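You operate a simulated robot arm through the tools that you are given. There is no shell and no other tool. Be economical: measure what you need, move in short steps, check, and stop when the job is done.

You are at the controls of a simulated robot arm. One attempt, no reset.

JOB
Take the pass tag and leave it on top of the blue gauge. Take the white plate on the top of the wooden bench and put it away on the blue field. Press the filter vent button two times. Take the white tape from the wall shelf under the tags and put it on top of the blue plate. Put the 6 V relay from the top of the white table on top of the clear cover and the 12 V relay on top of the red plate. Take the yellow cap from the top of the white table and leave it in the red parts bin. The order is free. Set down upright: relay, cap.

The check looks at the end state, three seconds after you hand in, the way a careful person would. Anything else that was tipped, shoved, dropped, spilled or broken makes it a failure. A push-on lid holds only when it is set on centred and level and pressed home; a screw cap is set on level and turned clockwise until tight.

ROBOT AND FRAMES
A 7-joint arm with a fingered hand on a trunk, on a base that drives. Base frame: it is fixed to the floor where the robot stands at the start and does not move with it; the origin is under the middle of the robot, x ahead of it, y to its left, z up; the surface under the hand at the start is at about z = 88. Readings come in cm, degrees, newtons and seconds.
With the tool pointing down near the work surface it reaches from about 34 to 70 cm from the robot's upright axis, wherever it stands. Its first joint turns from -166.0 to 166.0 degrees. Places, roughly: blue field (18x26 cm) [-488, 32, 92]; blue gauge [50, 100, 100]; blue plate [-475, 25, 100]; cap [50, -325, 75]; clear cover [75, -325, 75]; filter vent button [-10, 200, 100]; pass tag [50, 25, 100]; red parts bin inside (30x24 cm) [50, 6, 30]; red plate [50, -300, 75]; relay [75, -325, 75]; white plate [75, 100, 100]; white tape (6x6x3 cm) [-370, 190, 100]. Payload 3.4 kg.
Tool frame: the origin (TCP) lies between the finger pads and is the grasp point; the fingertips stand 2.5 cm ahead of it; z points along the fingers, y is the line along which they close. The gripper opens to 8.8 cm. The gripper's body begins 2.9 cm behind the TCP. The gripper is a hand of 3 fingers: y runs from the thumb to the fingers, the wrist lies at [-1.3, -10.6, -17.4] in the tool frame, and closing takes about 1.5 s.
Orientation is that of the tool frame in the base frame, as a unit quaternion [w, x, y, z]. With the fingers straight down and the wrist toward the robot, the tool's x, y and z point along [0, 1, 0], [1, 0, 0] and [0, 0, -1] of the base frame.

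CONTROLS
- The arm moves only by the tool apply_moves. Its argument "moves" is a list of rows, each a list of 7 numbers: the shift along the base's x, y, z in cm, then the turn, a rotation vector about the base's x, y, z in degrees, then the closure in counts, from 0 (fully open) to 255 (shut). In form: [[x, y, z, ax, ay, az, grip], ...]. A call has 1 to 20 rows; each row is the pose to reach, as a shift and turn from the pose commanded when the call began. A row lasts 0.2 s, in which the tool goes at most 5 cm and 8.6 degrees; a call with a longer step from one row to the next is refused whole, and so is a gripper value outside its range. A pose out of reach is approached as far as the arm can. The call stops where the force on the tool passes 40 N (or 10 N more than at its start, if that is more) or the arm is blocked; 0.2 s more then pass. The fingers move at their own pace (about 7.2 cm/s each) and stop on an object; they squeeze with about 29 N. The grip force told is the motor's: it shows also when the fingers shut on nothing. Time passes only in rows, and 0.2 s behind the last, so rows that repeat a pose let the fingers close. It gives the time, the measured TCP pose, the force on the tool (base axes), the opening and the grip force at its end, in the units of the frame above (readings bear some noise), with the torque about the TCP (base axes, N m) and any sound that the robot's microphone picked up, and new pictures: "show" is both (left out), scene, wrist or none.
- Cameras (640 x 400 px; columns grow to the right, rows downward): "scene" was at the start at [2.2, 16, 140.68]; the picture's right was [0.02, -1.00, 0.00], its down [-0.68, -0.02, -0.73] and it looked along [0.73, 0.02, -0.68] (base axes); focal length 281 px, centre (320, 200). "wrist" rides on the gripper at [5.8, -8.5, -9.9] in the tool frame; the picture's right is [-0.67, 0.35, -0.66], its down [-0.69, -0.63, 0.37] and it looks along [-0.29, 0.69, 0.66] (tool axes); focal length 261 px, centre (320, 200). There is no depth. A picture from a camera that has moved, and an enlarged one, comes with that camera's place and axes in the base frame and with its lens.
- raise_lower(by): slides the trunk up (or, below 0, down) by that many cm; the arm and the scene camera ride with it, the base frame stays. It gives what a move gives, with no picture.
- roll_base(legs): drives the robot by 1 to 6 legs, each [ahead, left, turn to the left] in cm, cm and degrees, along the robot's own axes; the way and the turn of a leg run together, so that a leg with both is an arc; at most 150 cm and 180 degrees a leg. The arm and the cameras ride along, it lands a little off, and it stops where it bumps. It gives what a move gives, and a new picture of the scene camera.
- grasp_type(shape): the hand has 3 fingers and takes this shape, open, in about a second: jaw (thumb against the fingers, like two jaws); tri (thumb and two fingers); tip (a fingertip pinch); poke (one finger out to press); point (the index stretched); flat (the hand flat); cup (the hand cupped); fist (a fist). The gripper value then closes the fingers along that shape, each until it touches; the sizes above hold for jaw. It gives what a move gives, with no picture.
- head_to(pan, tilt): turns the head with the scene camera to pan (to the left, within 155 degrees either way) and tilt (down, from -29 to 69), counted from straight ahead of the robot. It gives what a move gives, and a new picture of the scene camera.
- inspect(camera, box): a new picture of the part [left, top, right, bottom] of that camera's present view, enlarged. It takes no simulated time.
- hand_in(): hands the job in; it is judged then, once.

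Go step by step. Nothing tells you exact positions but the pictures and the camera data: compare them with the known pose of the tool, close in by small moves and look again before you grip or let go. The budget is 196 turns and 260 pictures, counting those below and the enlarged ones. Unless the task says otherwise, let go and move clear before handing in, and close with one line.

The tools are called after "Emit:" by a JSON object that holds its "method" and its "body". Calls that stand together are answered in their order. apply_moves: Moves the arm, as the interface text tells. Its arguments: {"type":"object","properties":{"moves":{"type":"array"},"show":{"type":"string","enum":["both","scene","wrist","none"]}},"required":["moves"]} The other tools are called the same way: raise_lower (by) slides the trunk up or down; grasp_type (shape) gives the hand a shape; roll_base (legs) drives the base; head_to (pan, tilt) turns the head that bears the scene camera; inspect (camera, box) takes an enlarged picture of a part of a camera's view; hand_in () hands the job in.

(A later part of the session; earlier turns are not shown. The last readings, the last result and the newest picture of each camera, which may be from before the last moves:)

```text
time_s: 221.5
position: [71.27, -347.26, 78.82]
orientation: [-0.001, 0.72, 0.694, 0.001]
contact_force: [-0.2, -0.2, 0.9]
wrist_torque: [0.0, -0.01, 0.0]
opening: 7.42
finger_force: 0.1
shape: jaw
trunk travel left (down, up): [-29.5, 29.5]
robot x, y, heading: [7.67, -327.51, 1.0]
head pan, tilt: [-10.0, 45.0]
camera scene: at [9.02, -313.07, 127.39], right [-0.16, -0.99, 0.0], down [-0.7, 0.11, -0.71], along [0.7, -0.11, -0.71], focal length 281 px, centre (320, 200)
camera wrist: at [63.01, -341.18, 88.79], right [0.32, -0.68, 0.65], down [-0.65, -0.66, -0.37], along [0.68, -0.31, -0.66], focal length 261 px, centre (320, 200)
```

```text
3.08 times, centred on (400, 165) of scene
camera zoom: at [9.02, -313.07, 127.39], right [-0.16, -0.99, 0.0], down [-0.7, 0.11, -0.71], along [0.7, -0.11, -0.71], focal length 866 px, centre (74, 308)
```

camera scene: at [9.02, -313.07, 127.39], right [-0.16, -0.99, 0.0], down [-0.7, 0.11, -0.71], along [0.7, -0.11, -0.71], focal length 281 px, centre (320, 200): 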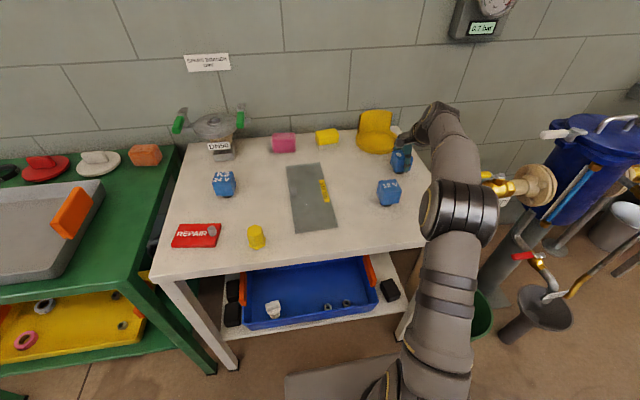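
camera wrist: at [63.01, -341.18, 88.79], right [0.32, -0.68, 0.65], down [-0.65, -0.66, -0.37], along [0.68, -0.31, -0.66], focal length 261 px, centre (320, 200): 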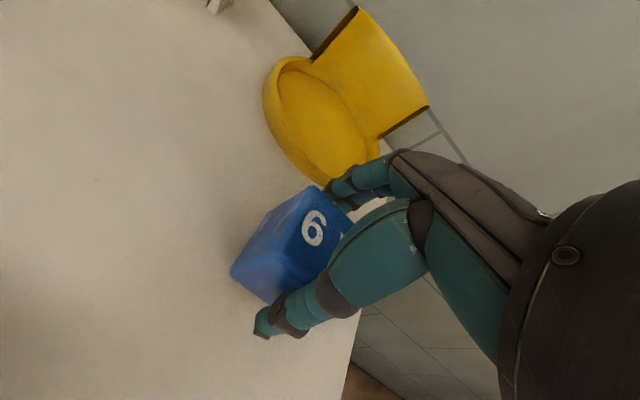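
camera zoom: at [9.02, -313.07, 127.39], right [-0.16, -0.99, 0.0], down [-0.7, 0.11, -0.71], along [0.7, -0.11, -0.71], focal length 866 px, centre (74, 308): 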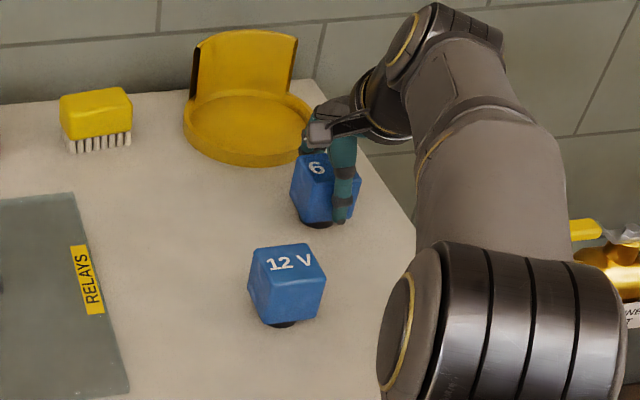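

Shift slightly left to centre the thumb and close on the relay; lift a little.

Emit:
{"method": "apply_moves", "body": {"moves": [[0, 0.6, -0.2, 0, 0, 0, 50], [0, 0.6, -0.2, 0, 0, 0, 90], [0, 0.6, -0.2, 0, 0, 0, 130], [0, 0.6, -0.2, 0, 0, 0, 170], [0, 0.6, -0.2, 0, 0, 0, 190], [0, 0.6, -0.2, 0, 0, 0, 190], [0, 0.6, -0.2, 0, 0, 0, 190], [0, 0.6, 2, 0, 0, 0, 190], [0, 0.6, 5, 0, 0, 0, 190]]}}

Emit:
{"method": "inspect", "body": {"camera": "scene", "box": [350, 90, 450, 220]}}

```text
time_s: 223.5
position: [71.37, -346.53, 83.79]
orientation: [-0.001, 0.72, 0.694, -0.001]
contact_force: [-0.5, -0.7, -1.0]
wrist_torque: [0.0, -0.01, -0.03]
opening: 4.18
finger_force: 29.4
shape: jaw
trunk travel left (down, up): [-29.5, 29.5]
robot x, y, heading: [7.25, -327.47, 0.9]
head pan, tilt: [-10.0, 45.0]
camera scene: at [9.05, -313.07, 127.39], right [-0.16, -0.99, 0.0], down [-0.7, 0.11, -0.71], along [0.7, -0.11, -0.71], focal length 281 px, centre (320, 200)
camera wrist: at [63.09, -340.55, 93.8], right [0.32, -0.68, 0.65], down [-0.65, -0.66, -0.37], along [0.68, -0.31, -0.66], focal length 261 px, centre (320, 200)
```

scene: 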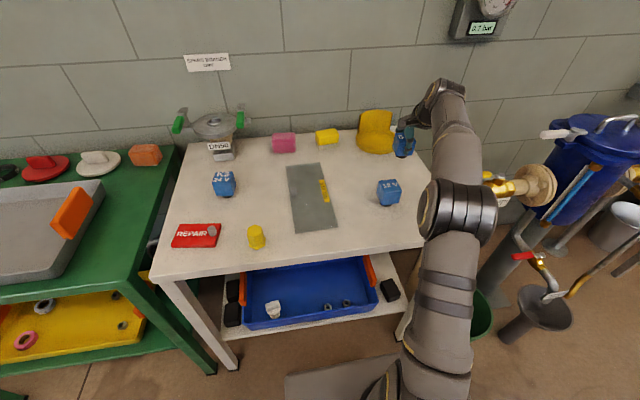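
wrist: 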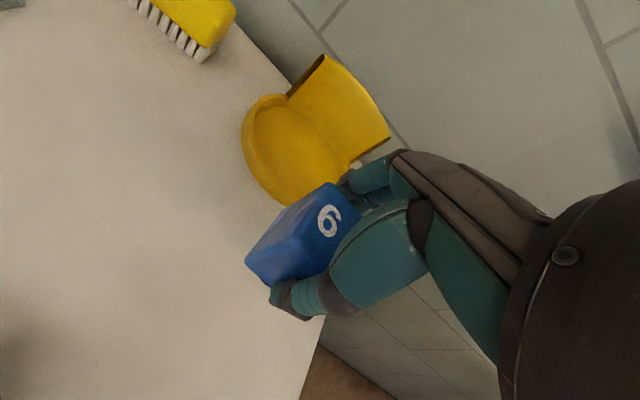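

```text
3.08 times, centred on (400, 155) of scene
camera zoom: at [9.05, -313.07, 127.39], right [-0.16, -0.99, 0.0], down [-0.7, 0.11, -0.71], along [0.7, -0.11, -0.71], focal length 866 px, centre (74, 338)
```

zoom: 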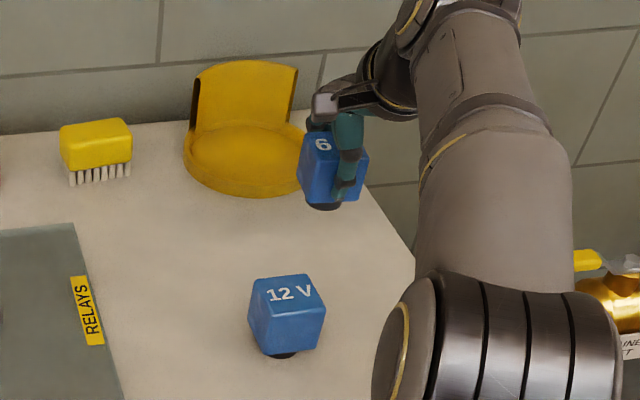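

6 V relay held upright. I lift and carry it over the near half of the clear cover.

Emit:
{"method": "apply_moves", "body": {"moves": [[0, 0, 4, 0, 0, 0, 190], [-1, 2, 8, 0, 0, 0, 190], [-3, 6, 10, 0, 0, 0, 190], [-5, 10, 10, 0, 0, 0, 190], [-7, 14, 10, 0, 0, 0, 190], [-9, 18, 10, 0, 0, 0, 190], [-11, 22, 10, 0, 0, 0, 190], [-13, 26, 10, 0, 0, 0, 190], [-13.9, 27.3, 6, 0, 0, 2, 190], [-13.9, 27.3, 2, 0, 0, 2, 190], [-13.9, 27.3, 2, 0, 0, 2, 190]]}}

Emit:
{"method": "inspect", "body": {"camera": "scene", "box": [250, 120, 370, 240]}}

```text
time_s: 225.9
position: [57.5, -319.38, 86.01]
orientation: [-0.001, 0.708, 0.706, 0.0]
contact_force: [0.4, 0.1, -0.7]
wrist_torque: [-0.02, -0.02, -0.02]
opening: 4.14
finger_force: 29.0
shape: jaw
trunk travel left (down, up): [-29.5, 29.5]
robot x, y, heading: [7.19, -327.51, 0.7]
head pan, tilt: [-10.0, 45.0]
camera scene: at [9.05, -313.06, 127.39], right [-0.16, -0.99, 0.0], down [-0.7, 0.11, -0.71], along [0.7, -0.11, -0.71], focal length 281 px, centre (320, 200)
camera wrist: at [49.03, -313.55, 96.08], right [0.35, -0.67, 0.65], down [-0.63, -0.68, -0.37], along [0.69, -0.29, -0.66], focal length 261 px, centre (320, 200)
```

scene: 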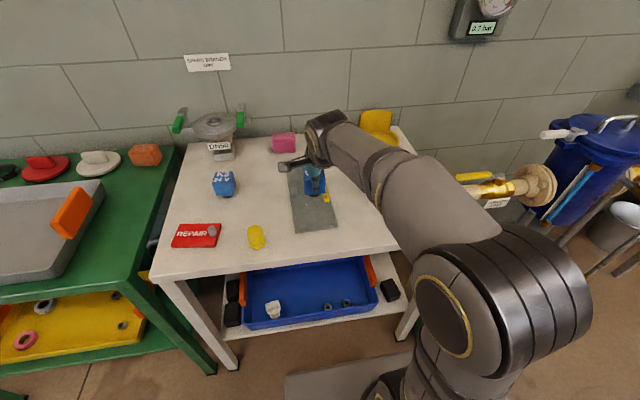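
wrist: 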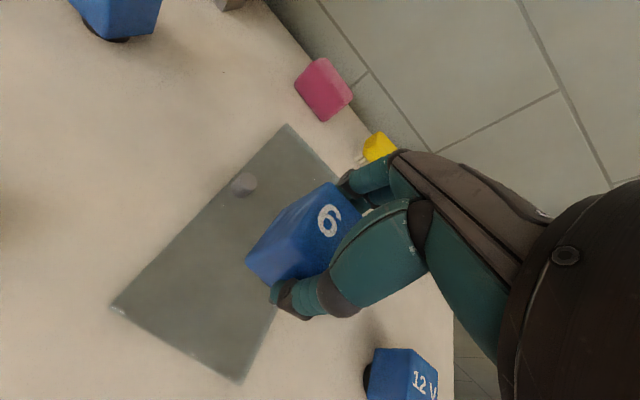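

```text
3.33 times, centred on (310, 180) of scene
camera zoom: at [9.05, -313.06, 127.39], right [-0.16, -0.99, 0.0], down [-0.7, 0.11, -0.71], along [0.7, -0.11, -0.71], focal length 938 px, centre (353, 267)
```

zoom: 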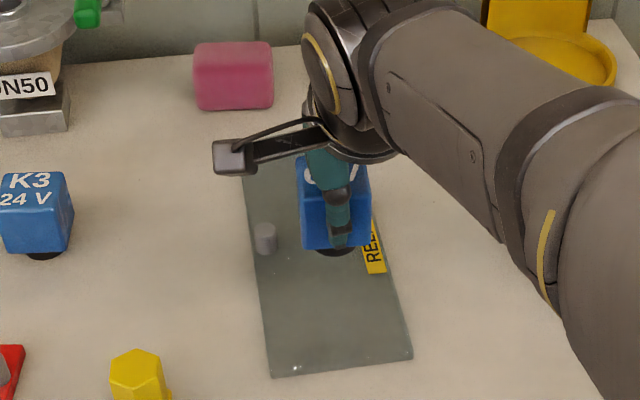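

The relay base is over the cover's free near half. Lower to contact.

Emit:
{"method": "apply_moves", "body": {"moves": [[0, 0.3, -2, 0, 0, 0, 190], [0, 0.3, -4, 0, 0, 0, 190], [0, 0.3, -5, 0, 0, 0, 190], [0, 0.3, -5.5, 0, 0, 0, 190], [0, 0.3, -5.9, 0, 0, 0, 190], [0, 0.3, -6.2, 0, 0, 0, 190]], "show": "none"}}

Emit:
{"method": "inspect", "body": {"camera": "scene", "box": [270, 150, 350, 240]}}

```text
time_s: 227.3
position: [57.49, -319.03, 79.65]
orientation: [0.0, 0.708, 0.707, 0.001]
contact_force: [0.1, 0.2, 0.0]
wrist_torque: [0.0, -0.02, -0.06]
opening: 4.14
finger_force: 29.4
shape: jaw
trunk travel left (down, up): [-29.5, 29.5]
robot x, y, heading: [6.92, -327.41, 0.7]
head pan, tilt: [-10.0, 45.0]
```

```text
4.44 times, centred on (310, 195) of scene
camera zoom: at [9.04, -313.06, 127.39], right [-0.16, -0.99, 0.0], down [-0.7, 0.11, -0.71], along [0.7, -0.11, -0.71], focal length 1250 px, centre (364, 222)
```

zoom: 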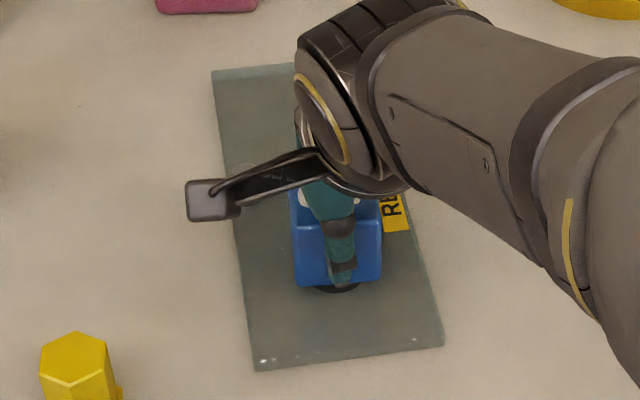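

Emit:
{"method": "apply_moves", "body": {"moves": [[0, 0, -0.2, 0, 0, 0, 190], [0, 0, -0.4, 0, 0, 0, 190], [0, 0, -0.6, 0, 0, 0, 190], [0, 0, -0.7, 0, 0, 0, 190]], "show": "none"}}

```text
time_s: 228.3
position: [57.42, -318.95, 79.51]
orientation: [0.001, 0.706, 0.708, 0.004]
contact_force: [1.6, -0.5, 32.4]
wrist_torque: [0.03, 0.06, 0.0]
opening: 4.22
finger_force: 29.6
shape: jaw
trunk travel left (down, up): [-29.5, 29.5]
robot x, y, heading: [7.29, -327.49, 0.5]
head pan, tilt: [-10.0, 45.0]
```

Contact at z≈79.5. Relieve the push, open and rise.

Emit:
{"method": "apply_moves", "body": {"moves": [[0, 0, 0.5, 0, 0, 0, 190], [0, 0, 0.5, 0, 0, 0, 120], [0, 0, 0.5, 0, 0, 0, 90], [0, 0, 0.5, 0, 0, 0, 70], [0, 0, 0.5, 0, 0, 0, 70], [0, 0, 3, 0, 0, 0, 70], [0, 0, 7, 0, 0, 0, 70], [0, 0, 11, 0, 0, 0, 60], [0, 0, 15, 0, 0, 0, 40]], "show": "both"}}

Emit:
{"method": "inspect", "body": {"camera": "scene", "box": [260, 140, 420, 240]}}

```text
time_s: 230.3
position: [57.34, -319.19, 93.8]
orientation: [-0.001, 0.708, 0.706, 0.0]
contact_force: [0.3, 0.2, 0.4]
wrist_torque: [0.0, -0.01, 0.0]
opening: 7.38
finger_force: 0.2
shape: jaw
trunk travel left (down, up): [-29.5, 29.5]
robot x, y, heading: [7.22, -327.68, 1.2]
head pan, tilt: [-10.0, 45.0]
camera scene: at [9.03, -313.06, 127.39], right [-0.16, -0.99, 0.0], down [-0.7, 0.11, -0.71], along [0.7, -0.11, -0.71], focal length 281 px, centre (320, 200)
camera wrist: at [48.79, -313.41, 103.78], right [0.35, -0.67, 0.65], down [-0.63, -0.68, -0.37], along [0.69, -0.29, -0.66], focal length 261 px, centre (320, 200)
```

scene: 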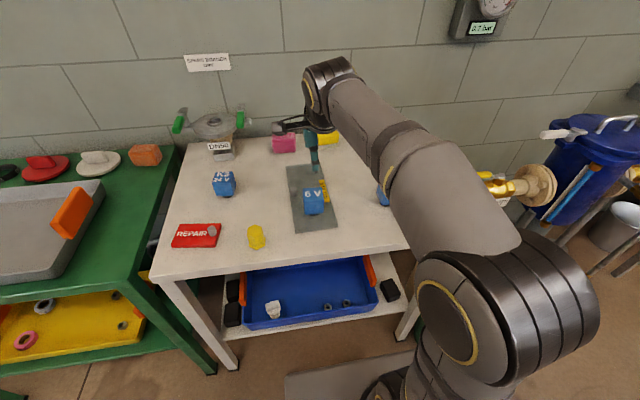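
wrist: 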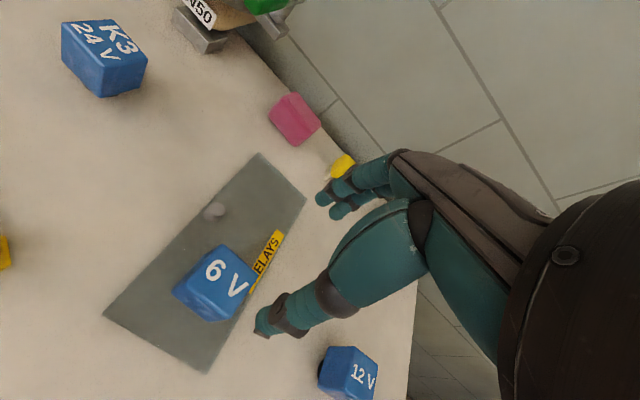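

```text
4.00 times, centred on (340, 190) of scene
camera zoom: at [9.03, -313.06, 127.39], right [-0.16, -0.99, 0.0], down [-0.7, 0.11, -0.71], along [0.7, -0.11, -0.71], focal length 1125 px, centre (240, 240)
```

zoom: 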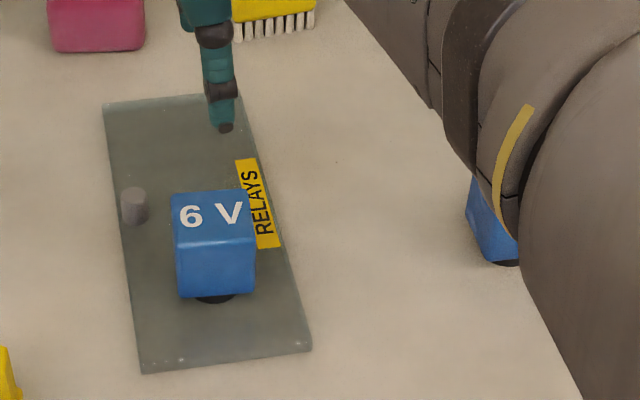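

6 V relay stands on the cover. Next hover over the 12 V relay near (59, −338.3).

Emit:
{"method": "apply_moves", "body": {"moves": [[0, -4.5, 0, 0, 0, 0, 40], [0.5, -9, 0, 0, 0, 0, 40], [1, -13.5, 0, 0, 0, 0, 40], [1.6, -18, -1, 0, 0, 0, 40], [1.6, -19, -4, 0, 0, 0, 40], [1.6, -19, -4, 0, 0, 0, 40]]}}

Emit:
{"method": "inspect", "body": {"camera": "scene", "box": [330, 120, 450, 230]}}

```text
time_s: 231.7
position: [58.98, -338.01, 89.83]
orientation: [0.0, 0.708, 0.706, -0.001]
contact_force: [-0.2, -0.5, 0.2]
wrist_torque: [0.0, 0.01, -0.01]
opening: 7.38
finger_force: 0.1
shape: jaw
trunk travel left (down, up): [-29.5, 29.5]
robot x, y, heading: [7.19, -327.61, 0.8]
head pan, tilt: [-10.0, 45.0]
camera scene: at [9.04, -313.07, 127.39], right [-0.16, -0.99, 0.0], down [-0.7, 0.11, -0.71], along [0.7, -0.11, -0.71], focal length 281 px, centre (320, 200)
camera wrist: at [50.43, -332.25, 99.76], right [0.35, -0.67, 0.65], down [-0.63, -0.68, -0.37], along [0.69, -0.29, -0.66], focal length 261 px, centre (320, 200)
```

scene: 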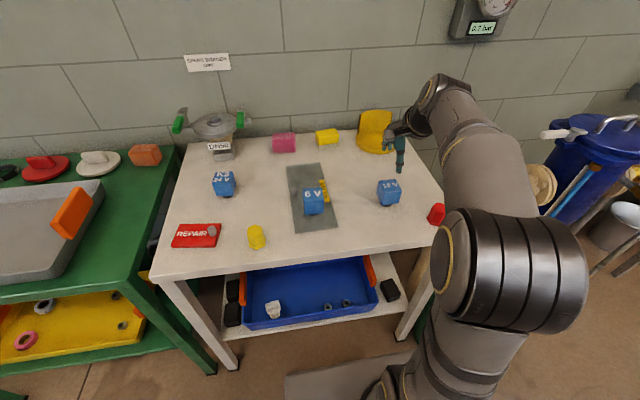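
wrist: 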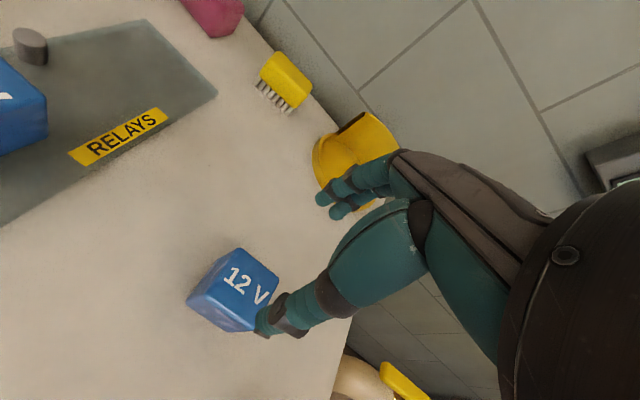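

```text
3.64 times, centred on (390, 175) of scene
camera zoom: at [9.04, -313.07, 127.39], right [-0.16, -0.99, 0.0], down [-0.7, 0.11, -0.71], along [0.7, -0.11, -0.71], focal length 1023 px, centre (66, 291)
```

zoom: 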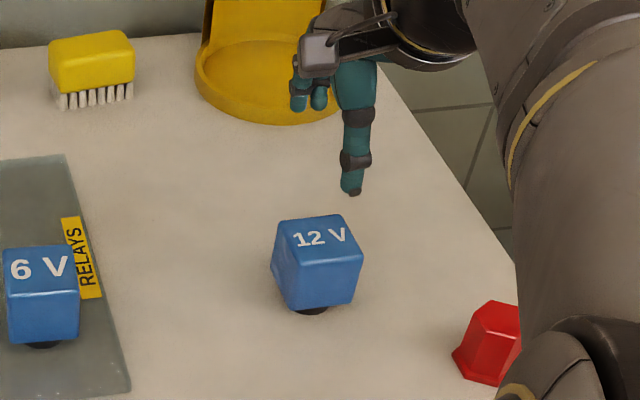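

Centre about (59.1, −338.5). Descend around it.

Emit:
{"method": "apply_moves", "body": {"moves": [[0.2, -0.3, -3, 0, 0, 0, 40], [0.2, -0.3, -6, 0, 0, 0, 40], [0.2, -0.3, -9, 0, 0, 0, 40], [0.2, -0.3, -11.2, 0, 0, 0, 40], [0.2, -0.3, -11.2, 0, 0, 0, 40]], "show": "wrist"}}

Emit:
{"method": "inspect", "body": {"camera": "scene", "box": [330, 120, 450, 230]}}

```text
time_s: 232.9
position: [59.33, -338.2, 78.51]
orientation: [0.0, 0.708, 0.707, 0.0]
contact_force: [0.3, -0.1, -0.3]
wrist_torque: [0.02, 0.02, 0.03]
opening: 7.4
finger_force: 0.0
shape: jaw
trunk travel left (down, up): [-29.5, 29.5]
robot x, y, heading: [7.52, -327.67, 0.8]
head pan, tilt: [-10.0, 45.0]
camera wrist: at [50.77, -332.49, 88.56], right [0.35, -0.67, 0.65], down [-0.63, -0.68, -0.37], along [0.69, -0.29, -0.66], focal length 261 px, centre (320, 200)
```

wrist: 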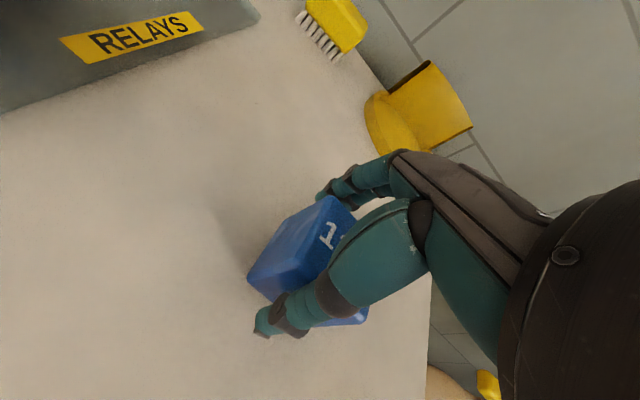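

```text
3.64 times, centred on (390, 175) of scene
camera zoom: at [9.03, -313.07, 127.39], right [-0.16, -0.99, 0.0], down [-0.7, 0.11, -0.71], along [0.7, -0.11, -0.71], focal length 1023 px, centre (66, 291)
```

zoom: 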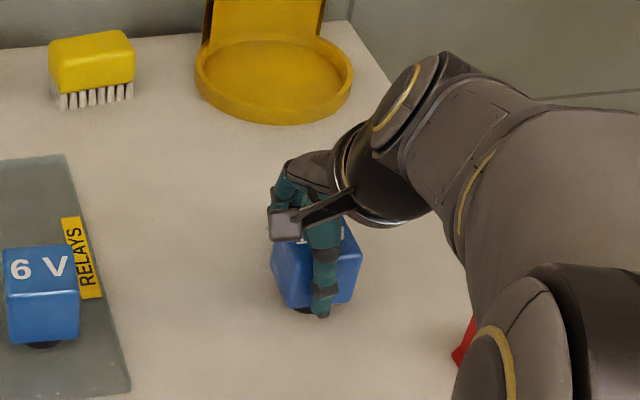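

Well centred; close and lift.

Emit:
{"method": "apply_moves", "body": {"moves": [[0, 0, 0, 0, 0, 0, 60], [0, 0, 0, 0, 0, 0, 100], [0, 0, 0, 0, 0, 0, 140], [0, 0, 0, 0, 0, 0, 180], [0, 0, 0, 0, 0, 0, 190], [0, 0, 0, 0, 0, 0, 190], [0, 0, 0, 0, 0, 0, 190], [0, 0, 3, 0, 0, 0, 190], [0, 0, 7, 0, 0, 0, 190], [0, 0, 12, 0, 0, 0, 190], [-1, 0, 16, 0, 0, 0, 190]], "show": "wrist"}}

Emit:
{"method": "inspect", "body": {"camera": "scene", "box": [330, 90, 450, 200]}}

Emit:
{"method": "inspect", "body": {"camera": "scene", "box": [150, 160, 290, 270]}}

```text
time_s: 235.3
position: [58.29, -338.03, 94.5]
orientation: [-0.001, 0.708, 0.707, 0.0]
contact_force: [0.2, 0.6, 0.2]
wrist_torque: [0.01, 0.0, 0.04]
opening: 4.18
finger_force: 28.7
shape: jaw
trunk travel left (down, up): [-29.5, 29.5]
robot x, y, heading: [7.26, -327.13, 0.8]
head pan, tilt: [-10.0, 45.0]
camera wrist: at [49.72, -332.29, 104.39], right [0.35, -0.67, 0.65], down [-0.63, -0.68, -0.37], along [0.69, -0.29, -0.66], focal length 261 px, centre (320, 200)
```

wrist: 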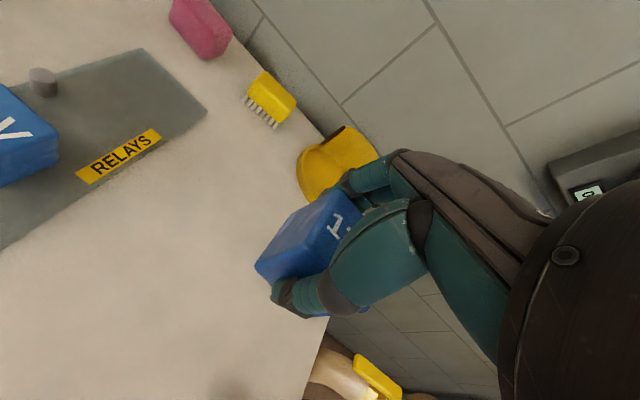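

```text
3.64 times, centred on (390, 145) of scene
camera zoom: at [9.05, -313.07, 127.39], right [-0.16, -0.99, 0.0], down [-0.7, 0.11, -0.71], along [0.7, -0.11, -0.71], focal length 1023 px, centre (66, 400)
```

zoom: 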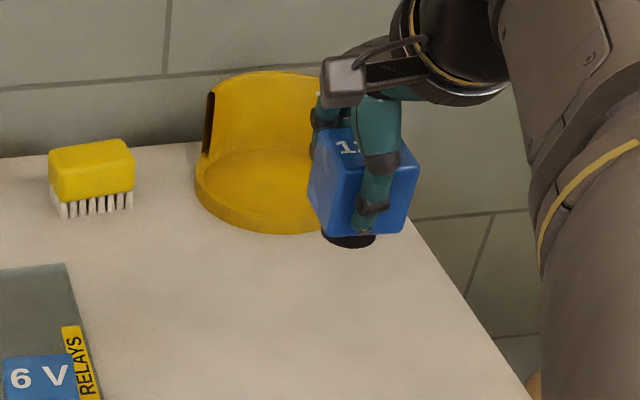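

```text
3.64 times, centred on (220, 215) of scene
camera zoom: at [9.05, -313.07, 127.39], right [-0.16, -0.99, 0.0], down [-0.7, 0.11, -0.71], along [0.7, -0.11, -0.71], focal length 1023 px, centre (684, 146)
```

zoom: 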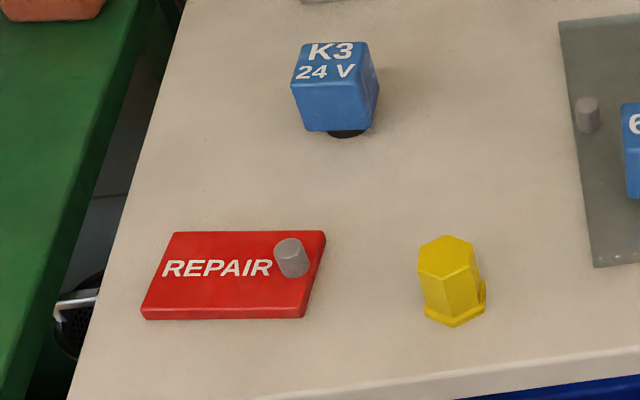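

12 V relay held. REPAIR plate's free top centre is about (54, −290). I carry the relay there.

Emit:
{"method": "apply_moves", "body": {"moves": [[-0.4, 4.5, 0, 0, 0, 0, 190], [-0.8, 9, 0, 0, 0, 0, 190], [-1.2, 13.5, 0, 0, 0, 0, 190], [-1.6, 18, 0, 0, 0, 0, 190], [-2, 22.5, 0, 0, 0, 0, 190], [-2.4, 27, 0, 0, 0, 0, 190], [-2.8, 31.5, 0, 0, 0, 0, 190], [-3.2, 36, 0, 0, 0, 0, 190], [-3.6, 40.5, 0, 0, 0, 0, 190], [-4, 45, 0, 0, 0, 0, 190], [-4.3, 48, -2, 0, 0, 0, 190], [-4.3, 48, -6, 0, 0, 0, 190], [-4.3, 48, -9, 0, 0, 0, 190], [-4.3, 48, -9, 0, 0, 0, 190]]}}

Emit:
{"method": "inspect", "body": {"camera": "scene", "box": [150, 160, 290, 270]}}

```text
time_s: 238.3
position: [54.0, -290.28, 85.78]
orientation: [0.0, 0.708, 0.707, 0.001]
contact_force: [-0.4, 0.0, -0.7]
wrist_torque: [-0.02, 0.01, 0.05]
opening: 4.15
finger_force: 29.3
shape: jaw
trunk travel left (down, up): [-29.5, 29.5]
robot x, y, heading: [7.57, -327.5, 0.8]
head pan, tilt: [-10.0, 45.0]
camera scene: at [9.04, -313.05, 127.39], right [-0.16, -0.99, 0.0], down [-0.7, 0.11, -0.71], along [0.7, -0.11, -0.71], focal length 281 px, centre (320, 200)
camera wrist: at [45.41, -284.52, 95.67], right [0.35, -0.67, 0.65], down [-0.63, -0.68, -0.37], along [0.69, -0.29, -0.66], focal length 261 px, centre (320, 200)
```

scene: 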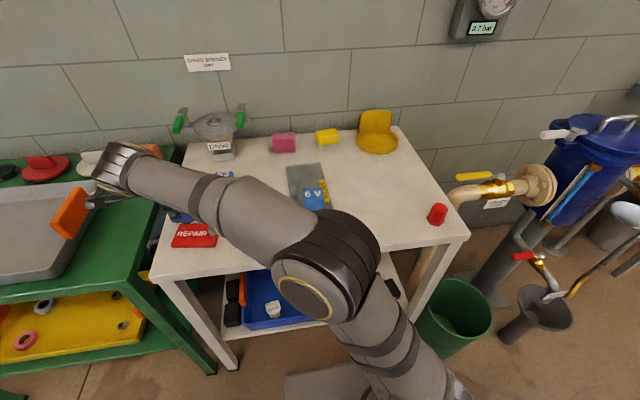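
wrist: 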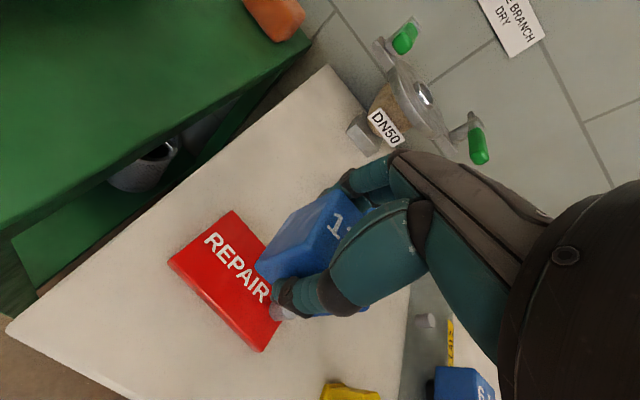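

```text
3.64 times, centred on (220, 215) of scene
camera zoom: at [9.04, -313.05, 127.39], right [-0.16, -0.99, 0.0], down [-0.7, 0.11, -0.71], along [0.7, -0.11, -0.71], focal length 1023 px, centre (684, 146)
```

zoom: 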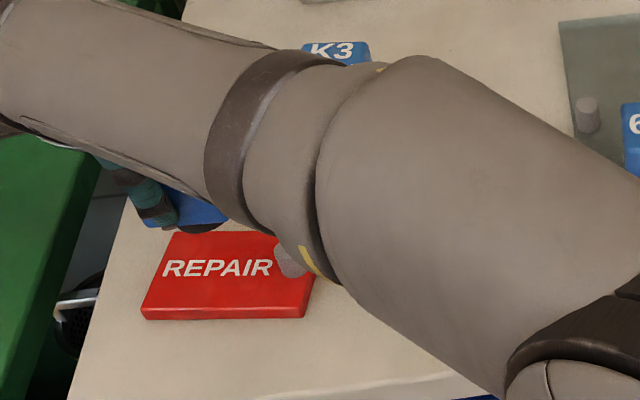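

Shift +0.8 cm left away from the knob and lower gently.

Emit:
{"method": "apply_moves", "body": {"moves": [[0.1, 0.8, -2, 0, 0, 0, 190], [0.1, 0.8, -4, 0, 0, 0, 190], [0.1, 0.8, -4.8, 0, 0, 0, 190], [0.1, 0.8, -5.2, 0, 0, 0, 190], [0.1, 0.8, -5.2, 0, 0, 0, 190]], "show": "wrist"}}

Emit:
{"method": "inspect", "body": {"camera": "scene", "box": [150, 180, 250, 260]}}

```text
time_s: 239.5
position: [53.93, -289.51, 80.5]
orientation: [-0.001, 0.707, 0.707, 0.0]
contact_force: [0.6, -0.3, -0.3]
wrist_torque: [0.02, 0.0, -0.02]
opening: 4.14
finger_force: 29.6
shape: jaw
trunk travel left (down, up): [-29.5, 29.5]
robot x, y, heading: [7.42, -327.47, 0.9]
head pan, tilt: [-10.0, 45.0]
camera wrist: at [45.47, -283.77, 90.5], right [0.35, -0.67, 0.65], down [-0.63, -0.68, -0.37], along [0.69, -0.29, -0.66], focal length 261 px, centre (320, 200)
```

wrist: 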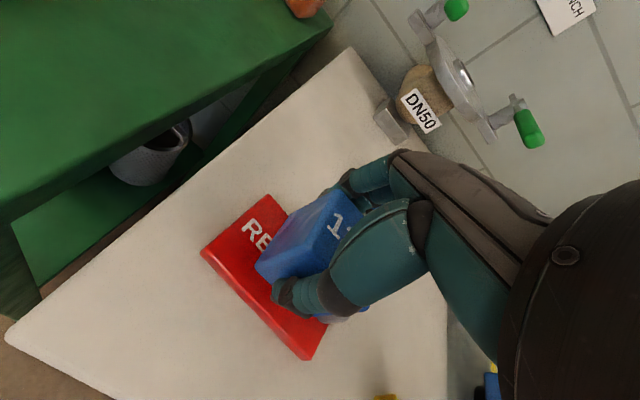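

```text
5.00 times, centred on (200, 220) of scene
camera zoom: at [9.04, -313.05, 127.39], right [-0.16, -0.99, 0.0], down [-0.7, 0.11, -0.71], along [0.7, -0.11, -0.71], focal length 1407 px, centre (920, 100)
```

zoom: 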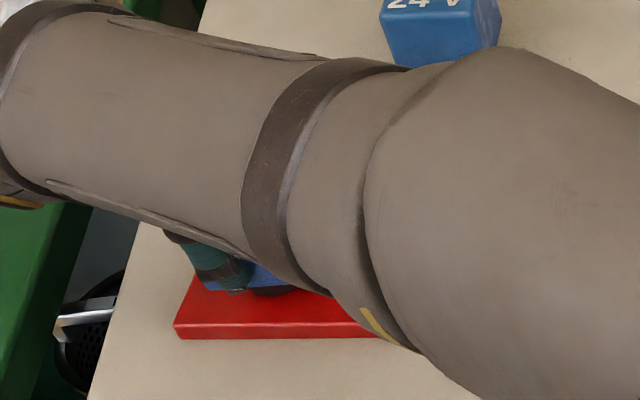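

Emit:
{"method": "apply_moves", "body": {"moves": [[0, 0, -0.2, 0, 0, 0, 190], [0, 0, -0.4, 0, 0, 0, 190], [0, 0, -0.6, 0, 0, 0, 190], [0, 0, -0.7, 0, 0, 0, 190]], "show": "none"}}

```text
time_s: 240.5
position: [54.03, -289.61, 79.96]
orientation: [-0.001, 0.708, 0.707, 0.002]
contact_force: [-0.2, 0.5, -0.4]
wrist_torque: [0.0, -0.03, 0.0]
opening: 4.13
finger_force: 29.2
shape: jaw
trunk travel left (down, up): [-29.5, 29.5]
robot x, y, heading: [7.12, -327.56, 1.1]
head pan, tilt: [-10.0, 45.0]
```

Emit:
{"method": "apply_moves", "body": {"moves": [[0, 0, -0.2, 0, 0, 0, 190], [0, 0, -0.35, 0, 0, 0, 190], [0, 0, -0.5, 0, 0, 0, 190]], "show": "none"}}

```text
time_s: 241.3
position: [54.09, -289.51, 79.66]
orientation: [-0.001, 0.708, 0.707, 0.003]
contact_force: [1.9, 0.8, 20.5]
wrist_torque: [0.01, -0.03, 0.03]
opening: 4.18
finger_force: 29.6
shape: jaw
trunk travel left (down, up): [-29.5, 29.5]
robot x, y, heading: [7.21, -327.36, 0.6]
head pan, tilt: [-10.0, 45.0]
```

Contact; relieve, open and rise.

Emit:
{"method": "apply_moves", "body": {"moves": [[0, 0, 0.3, 0, 0, 0, 190], [0, 0, 0.3, 0, 0, 0, 120], [0, 0, 0.3, 0, 0, 0, 90], [0, 0, 0.3, 0, 0, 0, 70], [0, 0, 0.3, 0, 0, 0, 70], [0, 0, 3, 0, 0, 0, 70], [0, 0, 7, 0, 0, 0, 70], [0, 0, 11, 0, 0, 0, 60], [0, 0, 14, 0, 0, 0, 40], [-2, -4, 14, 0, 0, 0, 40], [-4, -8, 14, 0, 0, 0, 40]], "show": "both"}}

Emit:
{"method": "inspect", "body": {"camera": "wrist", "box": [100, 150, 400, 400]}}

```text
time_s: 243.7
position: [50.24, -297.51, 93.49]
orientation: [-0.001, 0.707, 0.707, 0.0]
contact_force: [-0.7, 0.6, 0.1]
wrist_torque: [-0.05, -0.01, 0.02]
opening: 7.38
finger_force: 0.0
shape: jaw
trunk travel left (down, up): [-29.5, 29.5]
robot x, y, heading: [7.29, -327.33, 1.0]
head pan, tilt: [-10.0, 45.0]
camera scene: at [9.03, -313.04, 127.38], right [-0.16, -0.99, 0.0], down [-0.7, 0.11, -0.71], along [0.7, -0.11, -0.71], focal length 281 px, centre (320, 200)
camera wrist: at [41.69, -291.71, 103.46], right [0.35, -0.67, 0.65], down [-0.63, -0.68, -0.37], along [0.69, -0.28, -0.66], focal length 261 px, centre (320, 200)
```

scene: 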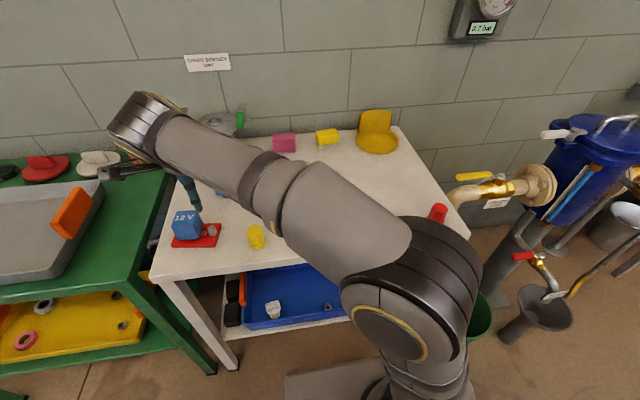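
wrist: 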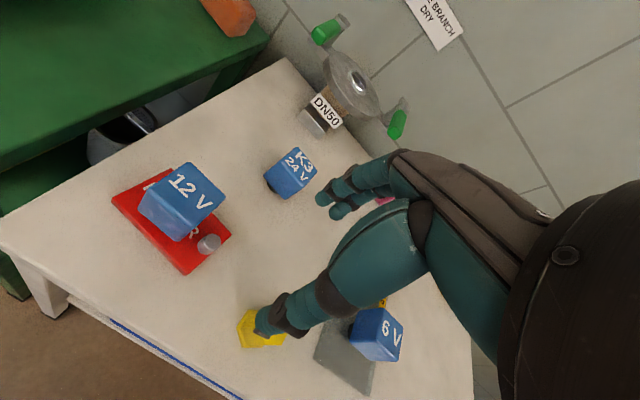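

```text
1.60 times, centred on (250, 275) of wrist
camera zoom: at [41.69, -291.71, 103.46], right [0.35, -0.67, 0.65], down [-0.63, -0.68, -0.37], along [0.69, -0.28, -0.66], focal length 417 px, centre (432, 80)
```

zoom: 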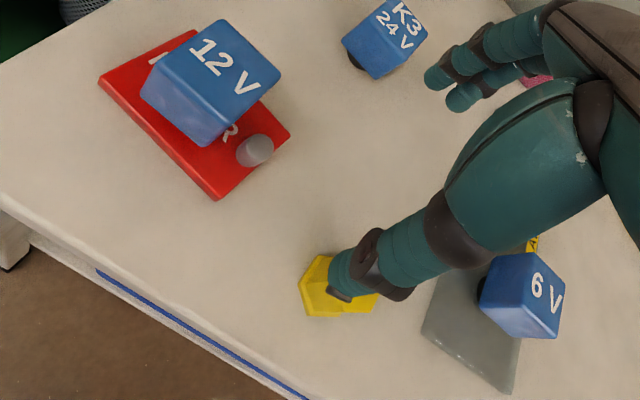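

Both relays stand correctly. Next the yellow cap at about (49.8, −304.9); hover over it.

Emit:
{"method": "apply_moves", "body": {"moves": [[-0.2, -4, 0, 0, 0, 0, 40], [-0.3, -7.3, -2, 0, 0, 0, 40], [-0.3, -7.3, -5, 0, 0, 0, 40], [-0.3, -7.3, -5, 0, 0, 0, 40]]}}

Emit:
{"method": "inspect", "body": {"camera": "scene", "box": [200, 180, 320, 280]}}

```text
time_s: 244.7
position: [49.87, -304.74, 88.22]
orientation: [-0.001, 0.708, 0.706, 0.001]
contact_force: [-0.4, -0.2, -0.7]
wrist_torque: [-0.04, 0.03, -0.04]
opening: 7.39
finger_force: 0.1
shape: jaw
trunk travel left (down, up): [-29.5, 29.5]
robot x, y, heading: [7.83, -327.76, 0.9]
head pan, tilt: [-10.0, 45.0]
camera scene: at [9.03, -313.06, 127.39], right [-0.16, -0.99, 0.0], down [-0.7, 0.11, -0.71], along [0.7, -0.11, -0.71], focal length 281 px, centre (320, 200)
camera wrist: at [41.32, -298.95, 98.22], right [0.35, -0.67, 0.65], down [-0.63, -0.68, -0.37], along [0.69, -0.29, -0.66], focal length 261 px, centre (320, 200)
```

scene: 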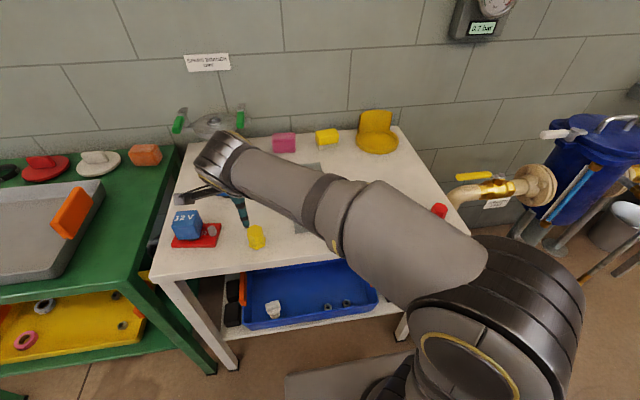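
wrist: 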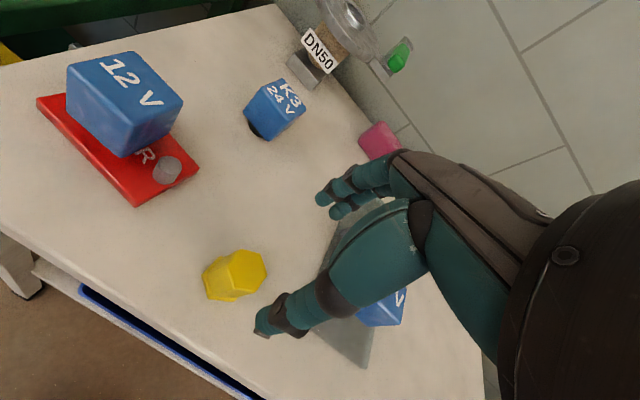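

```text
4.00 times, centred on (260, 230) of scene
camera zoom: at [9.03, -313.06, 127.39], right [-0.16, -0.99, 0.0], down [-0.7, 0.11, -0.71], along [0.7, -0.11, -0.71], focal length 1125 px, centre (560, 80)
```

zoom: 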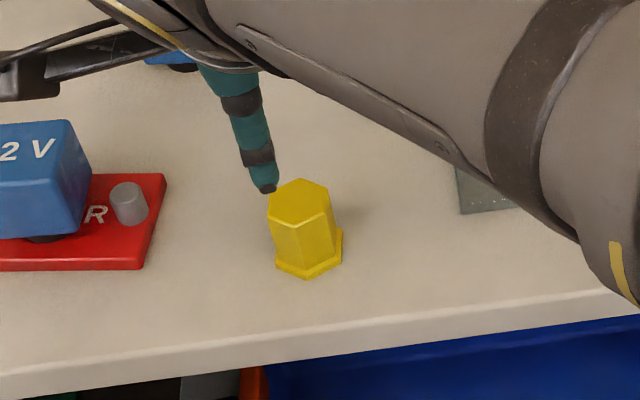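

The TCP is centred over the cap. Descend and close.

Emit:
{"method": "apply_moves", "body": {"moves": [[0, 0, -4, 0, 0, 0, 60], [0, 0, -7, 0, 0, 0, 60], [0, 0, -9, 0, 0, 0, 60], [0, 0, -10.2, 0, 0, 0, 60], [0, 0, -10.2, 0, 0, 0, 60]], "show": "wrist"}}

Emit:
{"method": "inspect", "body": {"camera": "scene", "box": [200, 180, 320, 280]}}

```text
time_s: 245.9
position: [49.74, -304.84, 78.08]
orientation: [0.0, 0.707, 0.707, 0.001]
contact_force: [-0.6, 0.2, 0.3]
wrist_torque: [0.02, -0.01, 0.01]
opening: 6.75
finger_force: 0.1
shape: jaw
trunk travel left (down, up): [-29.5, 29.5]
robot x, y, heading: [7.6, -327.46, 0.7]
head pan, tilt: [-10.0, 45.0]
camera wrist: at [41.26, -299.1, 88.01], right [0.35, -0.67, 0.65], down [-0.63, -0.68, -0.37], along [0.69, -0.29, -0.66], focal length 261 px, centre (320, 200)
```

wrist: 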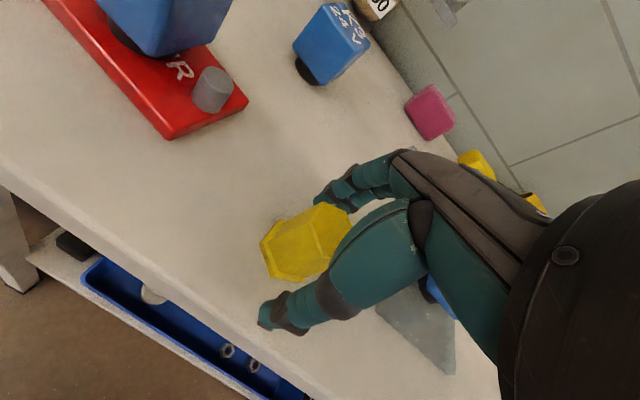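

```text
4.00 times, centred on (260, 230) of scene
camera zoom: at [9.03, -313.06, 127.39], right [-0.16, -0.99, 0.0], down [-0.7, 0.11, -0.71], along [0.7, -0.11, -0.71], focal length 1125 px, centre (560, 80)
```

zoom: 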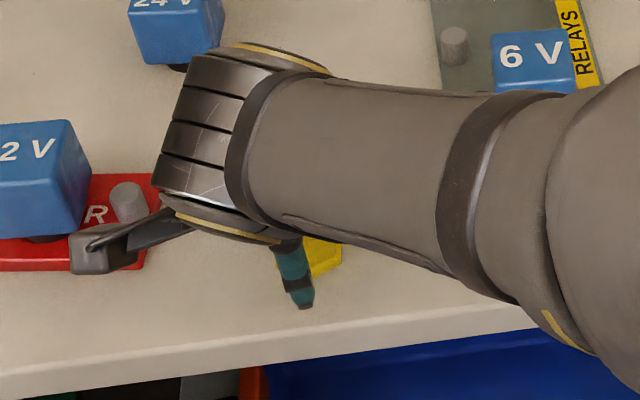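

Close on the cap and lift.

Emit:
{"method": "apply_moves", "body": {"moves": [[0, -0.3, -0.2, 0, 0, 0, 80], [0, -0.3, -0.2, 0, 0, 0, 110], [0, -0.3, -0.2, 0, 0, 0, 150], [0, -0.3, -0.2, 0, 0, 0, 190], [0, -0.3, -0.2, 0, 0, 0, 210], [0, -0.3, -0.2, 0, 0, 0, 210], [0, -0.3, -0.2, 0, 0, 0, 210], [0, -0.3, 3, 0, 0, 0, 210], [0, -0.3, 7, 0, 0, 0, 210], [0, -0.3, 12, 0, 0, 0, 210], [-2, -2, 16, 0, 0, 0, 210]], "show": "both"}}

Emit:
{"method": "inspect", "body": {"camera": "wrist", "box": [220, 150, 400, 330]}}

Emit:
{"method": "inspect", "body": {"camera": "scene", "box": [170, 150, 330, 270]}}

```text
time_s: 248.3
position: [47.76, -306.79, 93.94]
orientation: [-0.002, 0.707, 0.707, 0.0]
contact_force: [0.2, 1.0, 0.1]
wrist_torque: [-0.04, 0.04, 0.0]
opening: 2.52
finger_force: 28.9
shape: jaw
trunk travel left (down, up): [-29.5, 29.5]
robot x, y, heading: [7.34, -327.81, 0.7]
head pan, tilt: [-10.0, 45.0]
camera scene: at [9.06, -313.04, 127.38], right [-0.16, -0.99, 0.0], down [-0.7, 0.11, -0.71], along [0.7, -0.11, -0.71], focal length 281 px, centre (320, 200)
camera wrist: at [39.22, -301.07, 103.94], right [0.35, -0.67, 0.65], down [-0.63, -0.68, -0.37], along [0.69, -0.28, -0.66], focal length 261 px, centre (320, 200)
```

scene: 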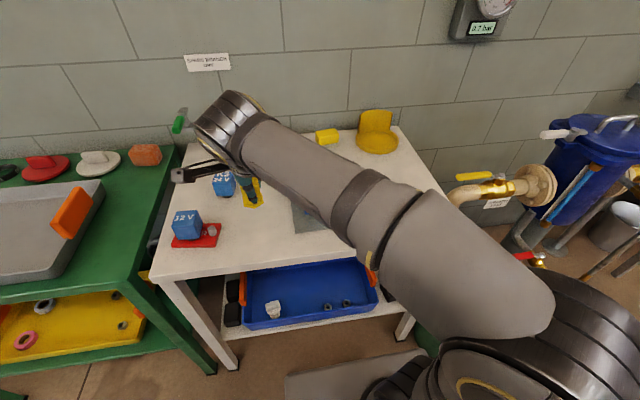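
wrist: 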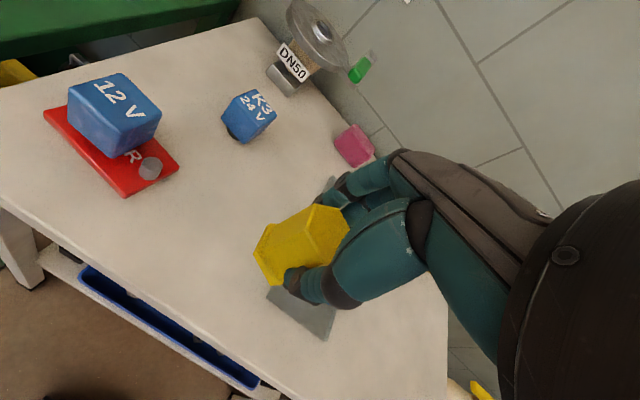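

```text
2.22 times, centred on (310, 240) of wrist
camera zoom: at [39.22, -301.07, 103.94], right [0.35, -0.67, 0.65], down [-0.63, -0.68, -0.37], along [0.69, -0.28, -0.66], focal length 579 px, centre (342, 111)
```

zoom: 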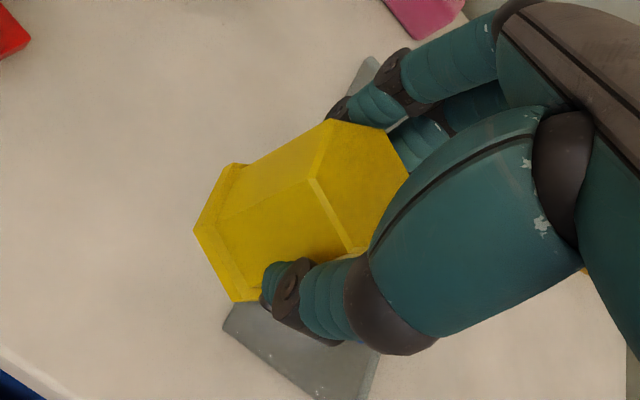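

```text
3.33 times, centred on (250, 210) of scene
camera zoom: at [9.06, -313.04, 127.38], right [-0.16, -0.99, 0.0], down [-0.7, 0.11, -0.71], along [0.7, -0.11, -0.71], focal length 938 px, centre (553, 167)
```

zoom: 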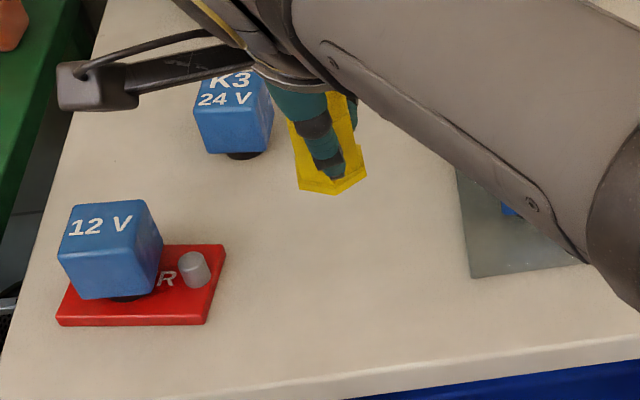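

Cap held upright. Retract, back away, and drive toward the red parts bin under the first bench.

Emit:
{"method": "apply_moves", "body": {"moves": [[-1, -3, 3, 0, 0, 0, 210], [-2, -7, 6, 0, 0, 0, 210], [-3, -11, 8, 0, 0, 0, 210], [-3, -15, 8, 0, 0, 0, 210]], "show": "none"}}

Emit:
{"method": "roll_base", "body": {"legs": [[-65, 0, -0.8], [0, 150, 0], [0, 150, 0], [0, 31, 0]]}}

Emit:
{"method": "head_to", "body": {"pan": 0, "tilt": 40}}

```text
refused: row 2 steps farther than a row can; nothing moved
```

```text
time_s: 267.7
position: [-24.69, 24.02, 93.86]
orientation: [0.0, 0.706, 0.708, 0.001]
contact_force: [-0.4, 0.8, -0.3]
wrist_torque: [-0.01, 0.02, 0.02]
opening: 2.53
finger_force: 28.6
shape: jaw
trunk travel left (down, up): [-29.5, 29.5]
robot x, y, heading: [-64.78, 3.16, 1.2]
head pan, tilt: [-10.0, 45.0]
camera scene: at [-63.38, 17.67, 127.39], right [-0.15, -0.99, 0.0], down [-0.7, 0.11, -0.71], along [0.7, -0.11, -0.71], focal length 281 px, centre (320, 200)
```

scene: 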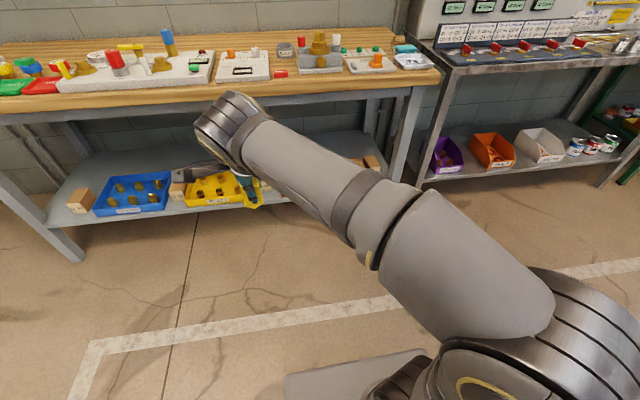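

```text
time_s: 268.4
position: [-24.75, 23.95, 93.97]
orientation: [-0.001, 0.706, 0.708, 0.0]
contact_force: [0.3, -0.4, 0.5]
wrist_torque: [0.02, 0.0, -0.01]
opening: 2.48
finger_force: 28.9
shape: jaw
trunk travel left (down, up): [-29.5, 29.5]
robot x, y, heading: [-65.09, 3.48, 1.3]
head pan, tilt: [0.0, 40.0]
camera scene: at [-62.92, 19.1, 128.11], right [0.02, -1.0, 0.0], down [-0.64, -0.01, -0.77], along [0.77, 0.01, -0.64], focal length 281 px, centre (320, 200)
```

scene: 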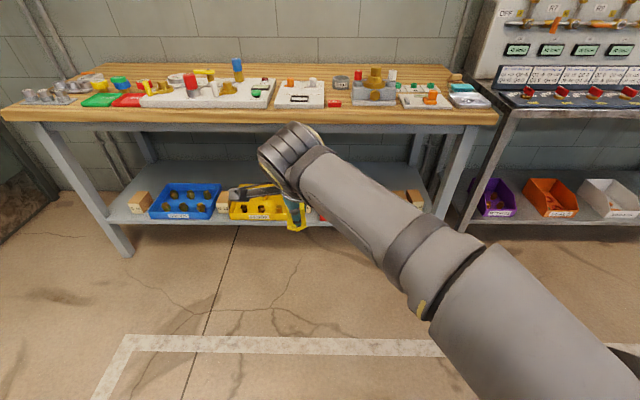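

I'm in front of the bench. Lower the trunk fully and center the arm.

Emit:
{"method": "raise_lower", "body": {"by": -29.5}}

Emit:
{"method": "apply_moves", "body": {"moves": [[0, -4.5, 0, 0, 0, 0, 210], [0, -9, 0, 0, 0, 0, 210], [0, -13.5, -1, 0, 0, -1, 210], [0, -16, -4, 0, 0, -1, 210], [0, -16, -8, 0, 0, -1, 210], [0, -16, -11, 0, 0, -1, 210], [0, -16, -11, 0, 0, -1, 210]]}}

Emit:
{"method": "head_to", "body": {"pan": 0, "tilt": 25}}

```text
time_s: 271.4
position: [-24.61, 23.95, 64.39]
orientation: [0.0, 0.707, 0.708, 0.002]
contact_force: [0.2, 1.2, -0.2]
wrist_torque: [0.01, 0.03, 0.0]
opening: 2.5
finger_force: 29.2
shape: jaw
trunk travel left (down, up): [0.0, 59.0]
robot x, y, heading: [-64.79, 2.63, 1.2]
head pan, tilt: [0.0, 40.0]
```

```text
time_s: 273.0
position: [-24.78, 8.18, 53.41]
orientation: [-0.001, 0.713, 0.702, 0.0]
contact_force: [-0.2, -0.7, -0.2]
wrist_torque: [0.02, 0.02, -0.01]
opening: 2.5
finger_force: 29.1
shape: jaw
trunk travel left (down, up): [0.0, 59.0]
robot x, y, heading: [-65.37, 3.27, 1.0]
head pan, tilt: [0.0, 40.0]
camera scene: at [-62.92, 19.1, 98.61], right [0.02, -1.0, 0.0], down [-0.64, -0.01, -0.77], along [0.77, 0.02, -0.64], focal length 281 px, centre (320, 200)
camera wrist: at [-33.28, 14.04, 63.31], right [0.34, -0.68, 0.65], down [-0.64, -0.68, -0.37], along [0.69, -0.29, -0.66], focal length 261 px, centre (320, 200)
```

scene: 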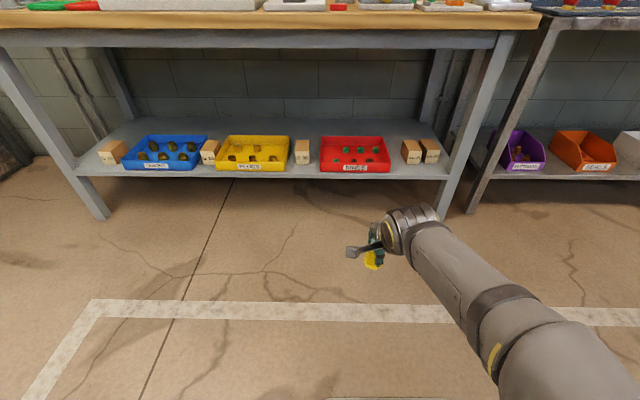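
wrist: 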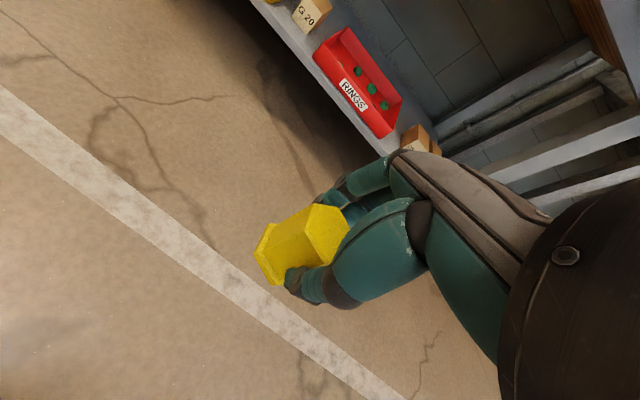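

```text
time_s: 273.8
position: [-24.78, 8.18, 53.45]
orientation: [-0.001, 0.713, 0.702, 0.001]
contact_force: [-0.8, 0.1, -0.8]
wrist_torque: [0.02, -0.02, 0.02]
opening: 2.5
finger_force: 28.8
shape: jaw
trunk travel left (down, up): [0.0, 59.0]
robot x, y, heading: [-65.28, 3.48, 1.1]
head pan, tilt: [0.0, 25.0]
camera scene: at [-62.21, 19.11, 100.94], right [0.02, -1.0, 0.0], down [-0.42, -0.01, -0.91], along [0.91, 0.02, -0.42], focal length 281 px, centre (320, 200)
```

scene: 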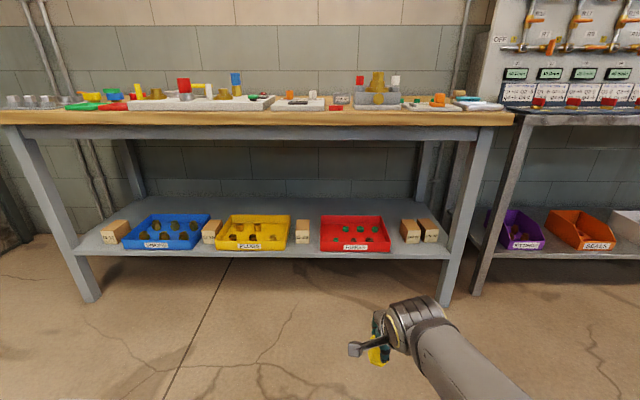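

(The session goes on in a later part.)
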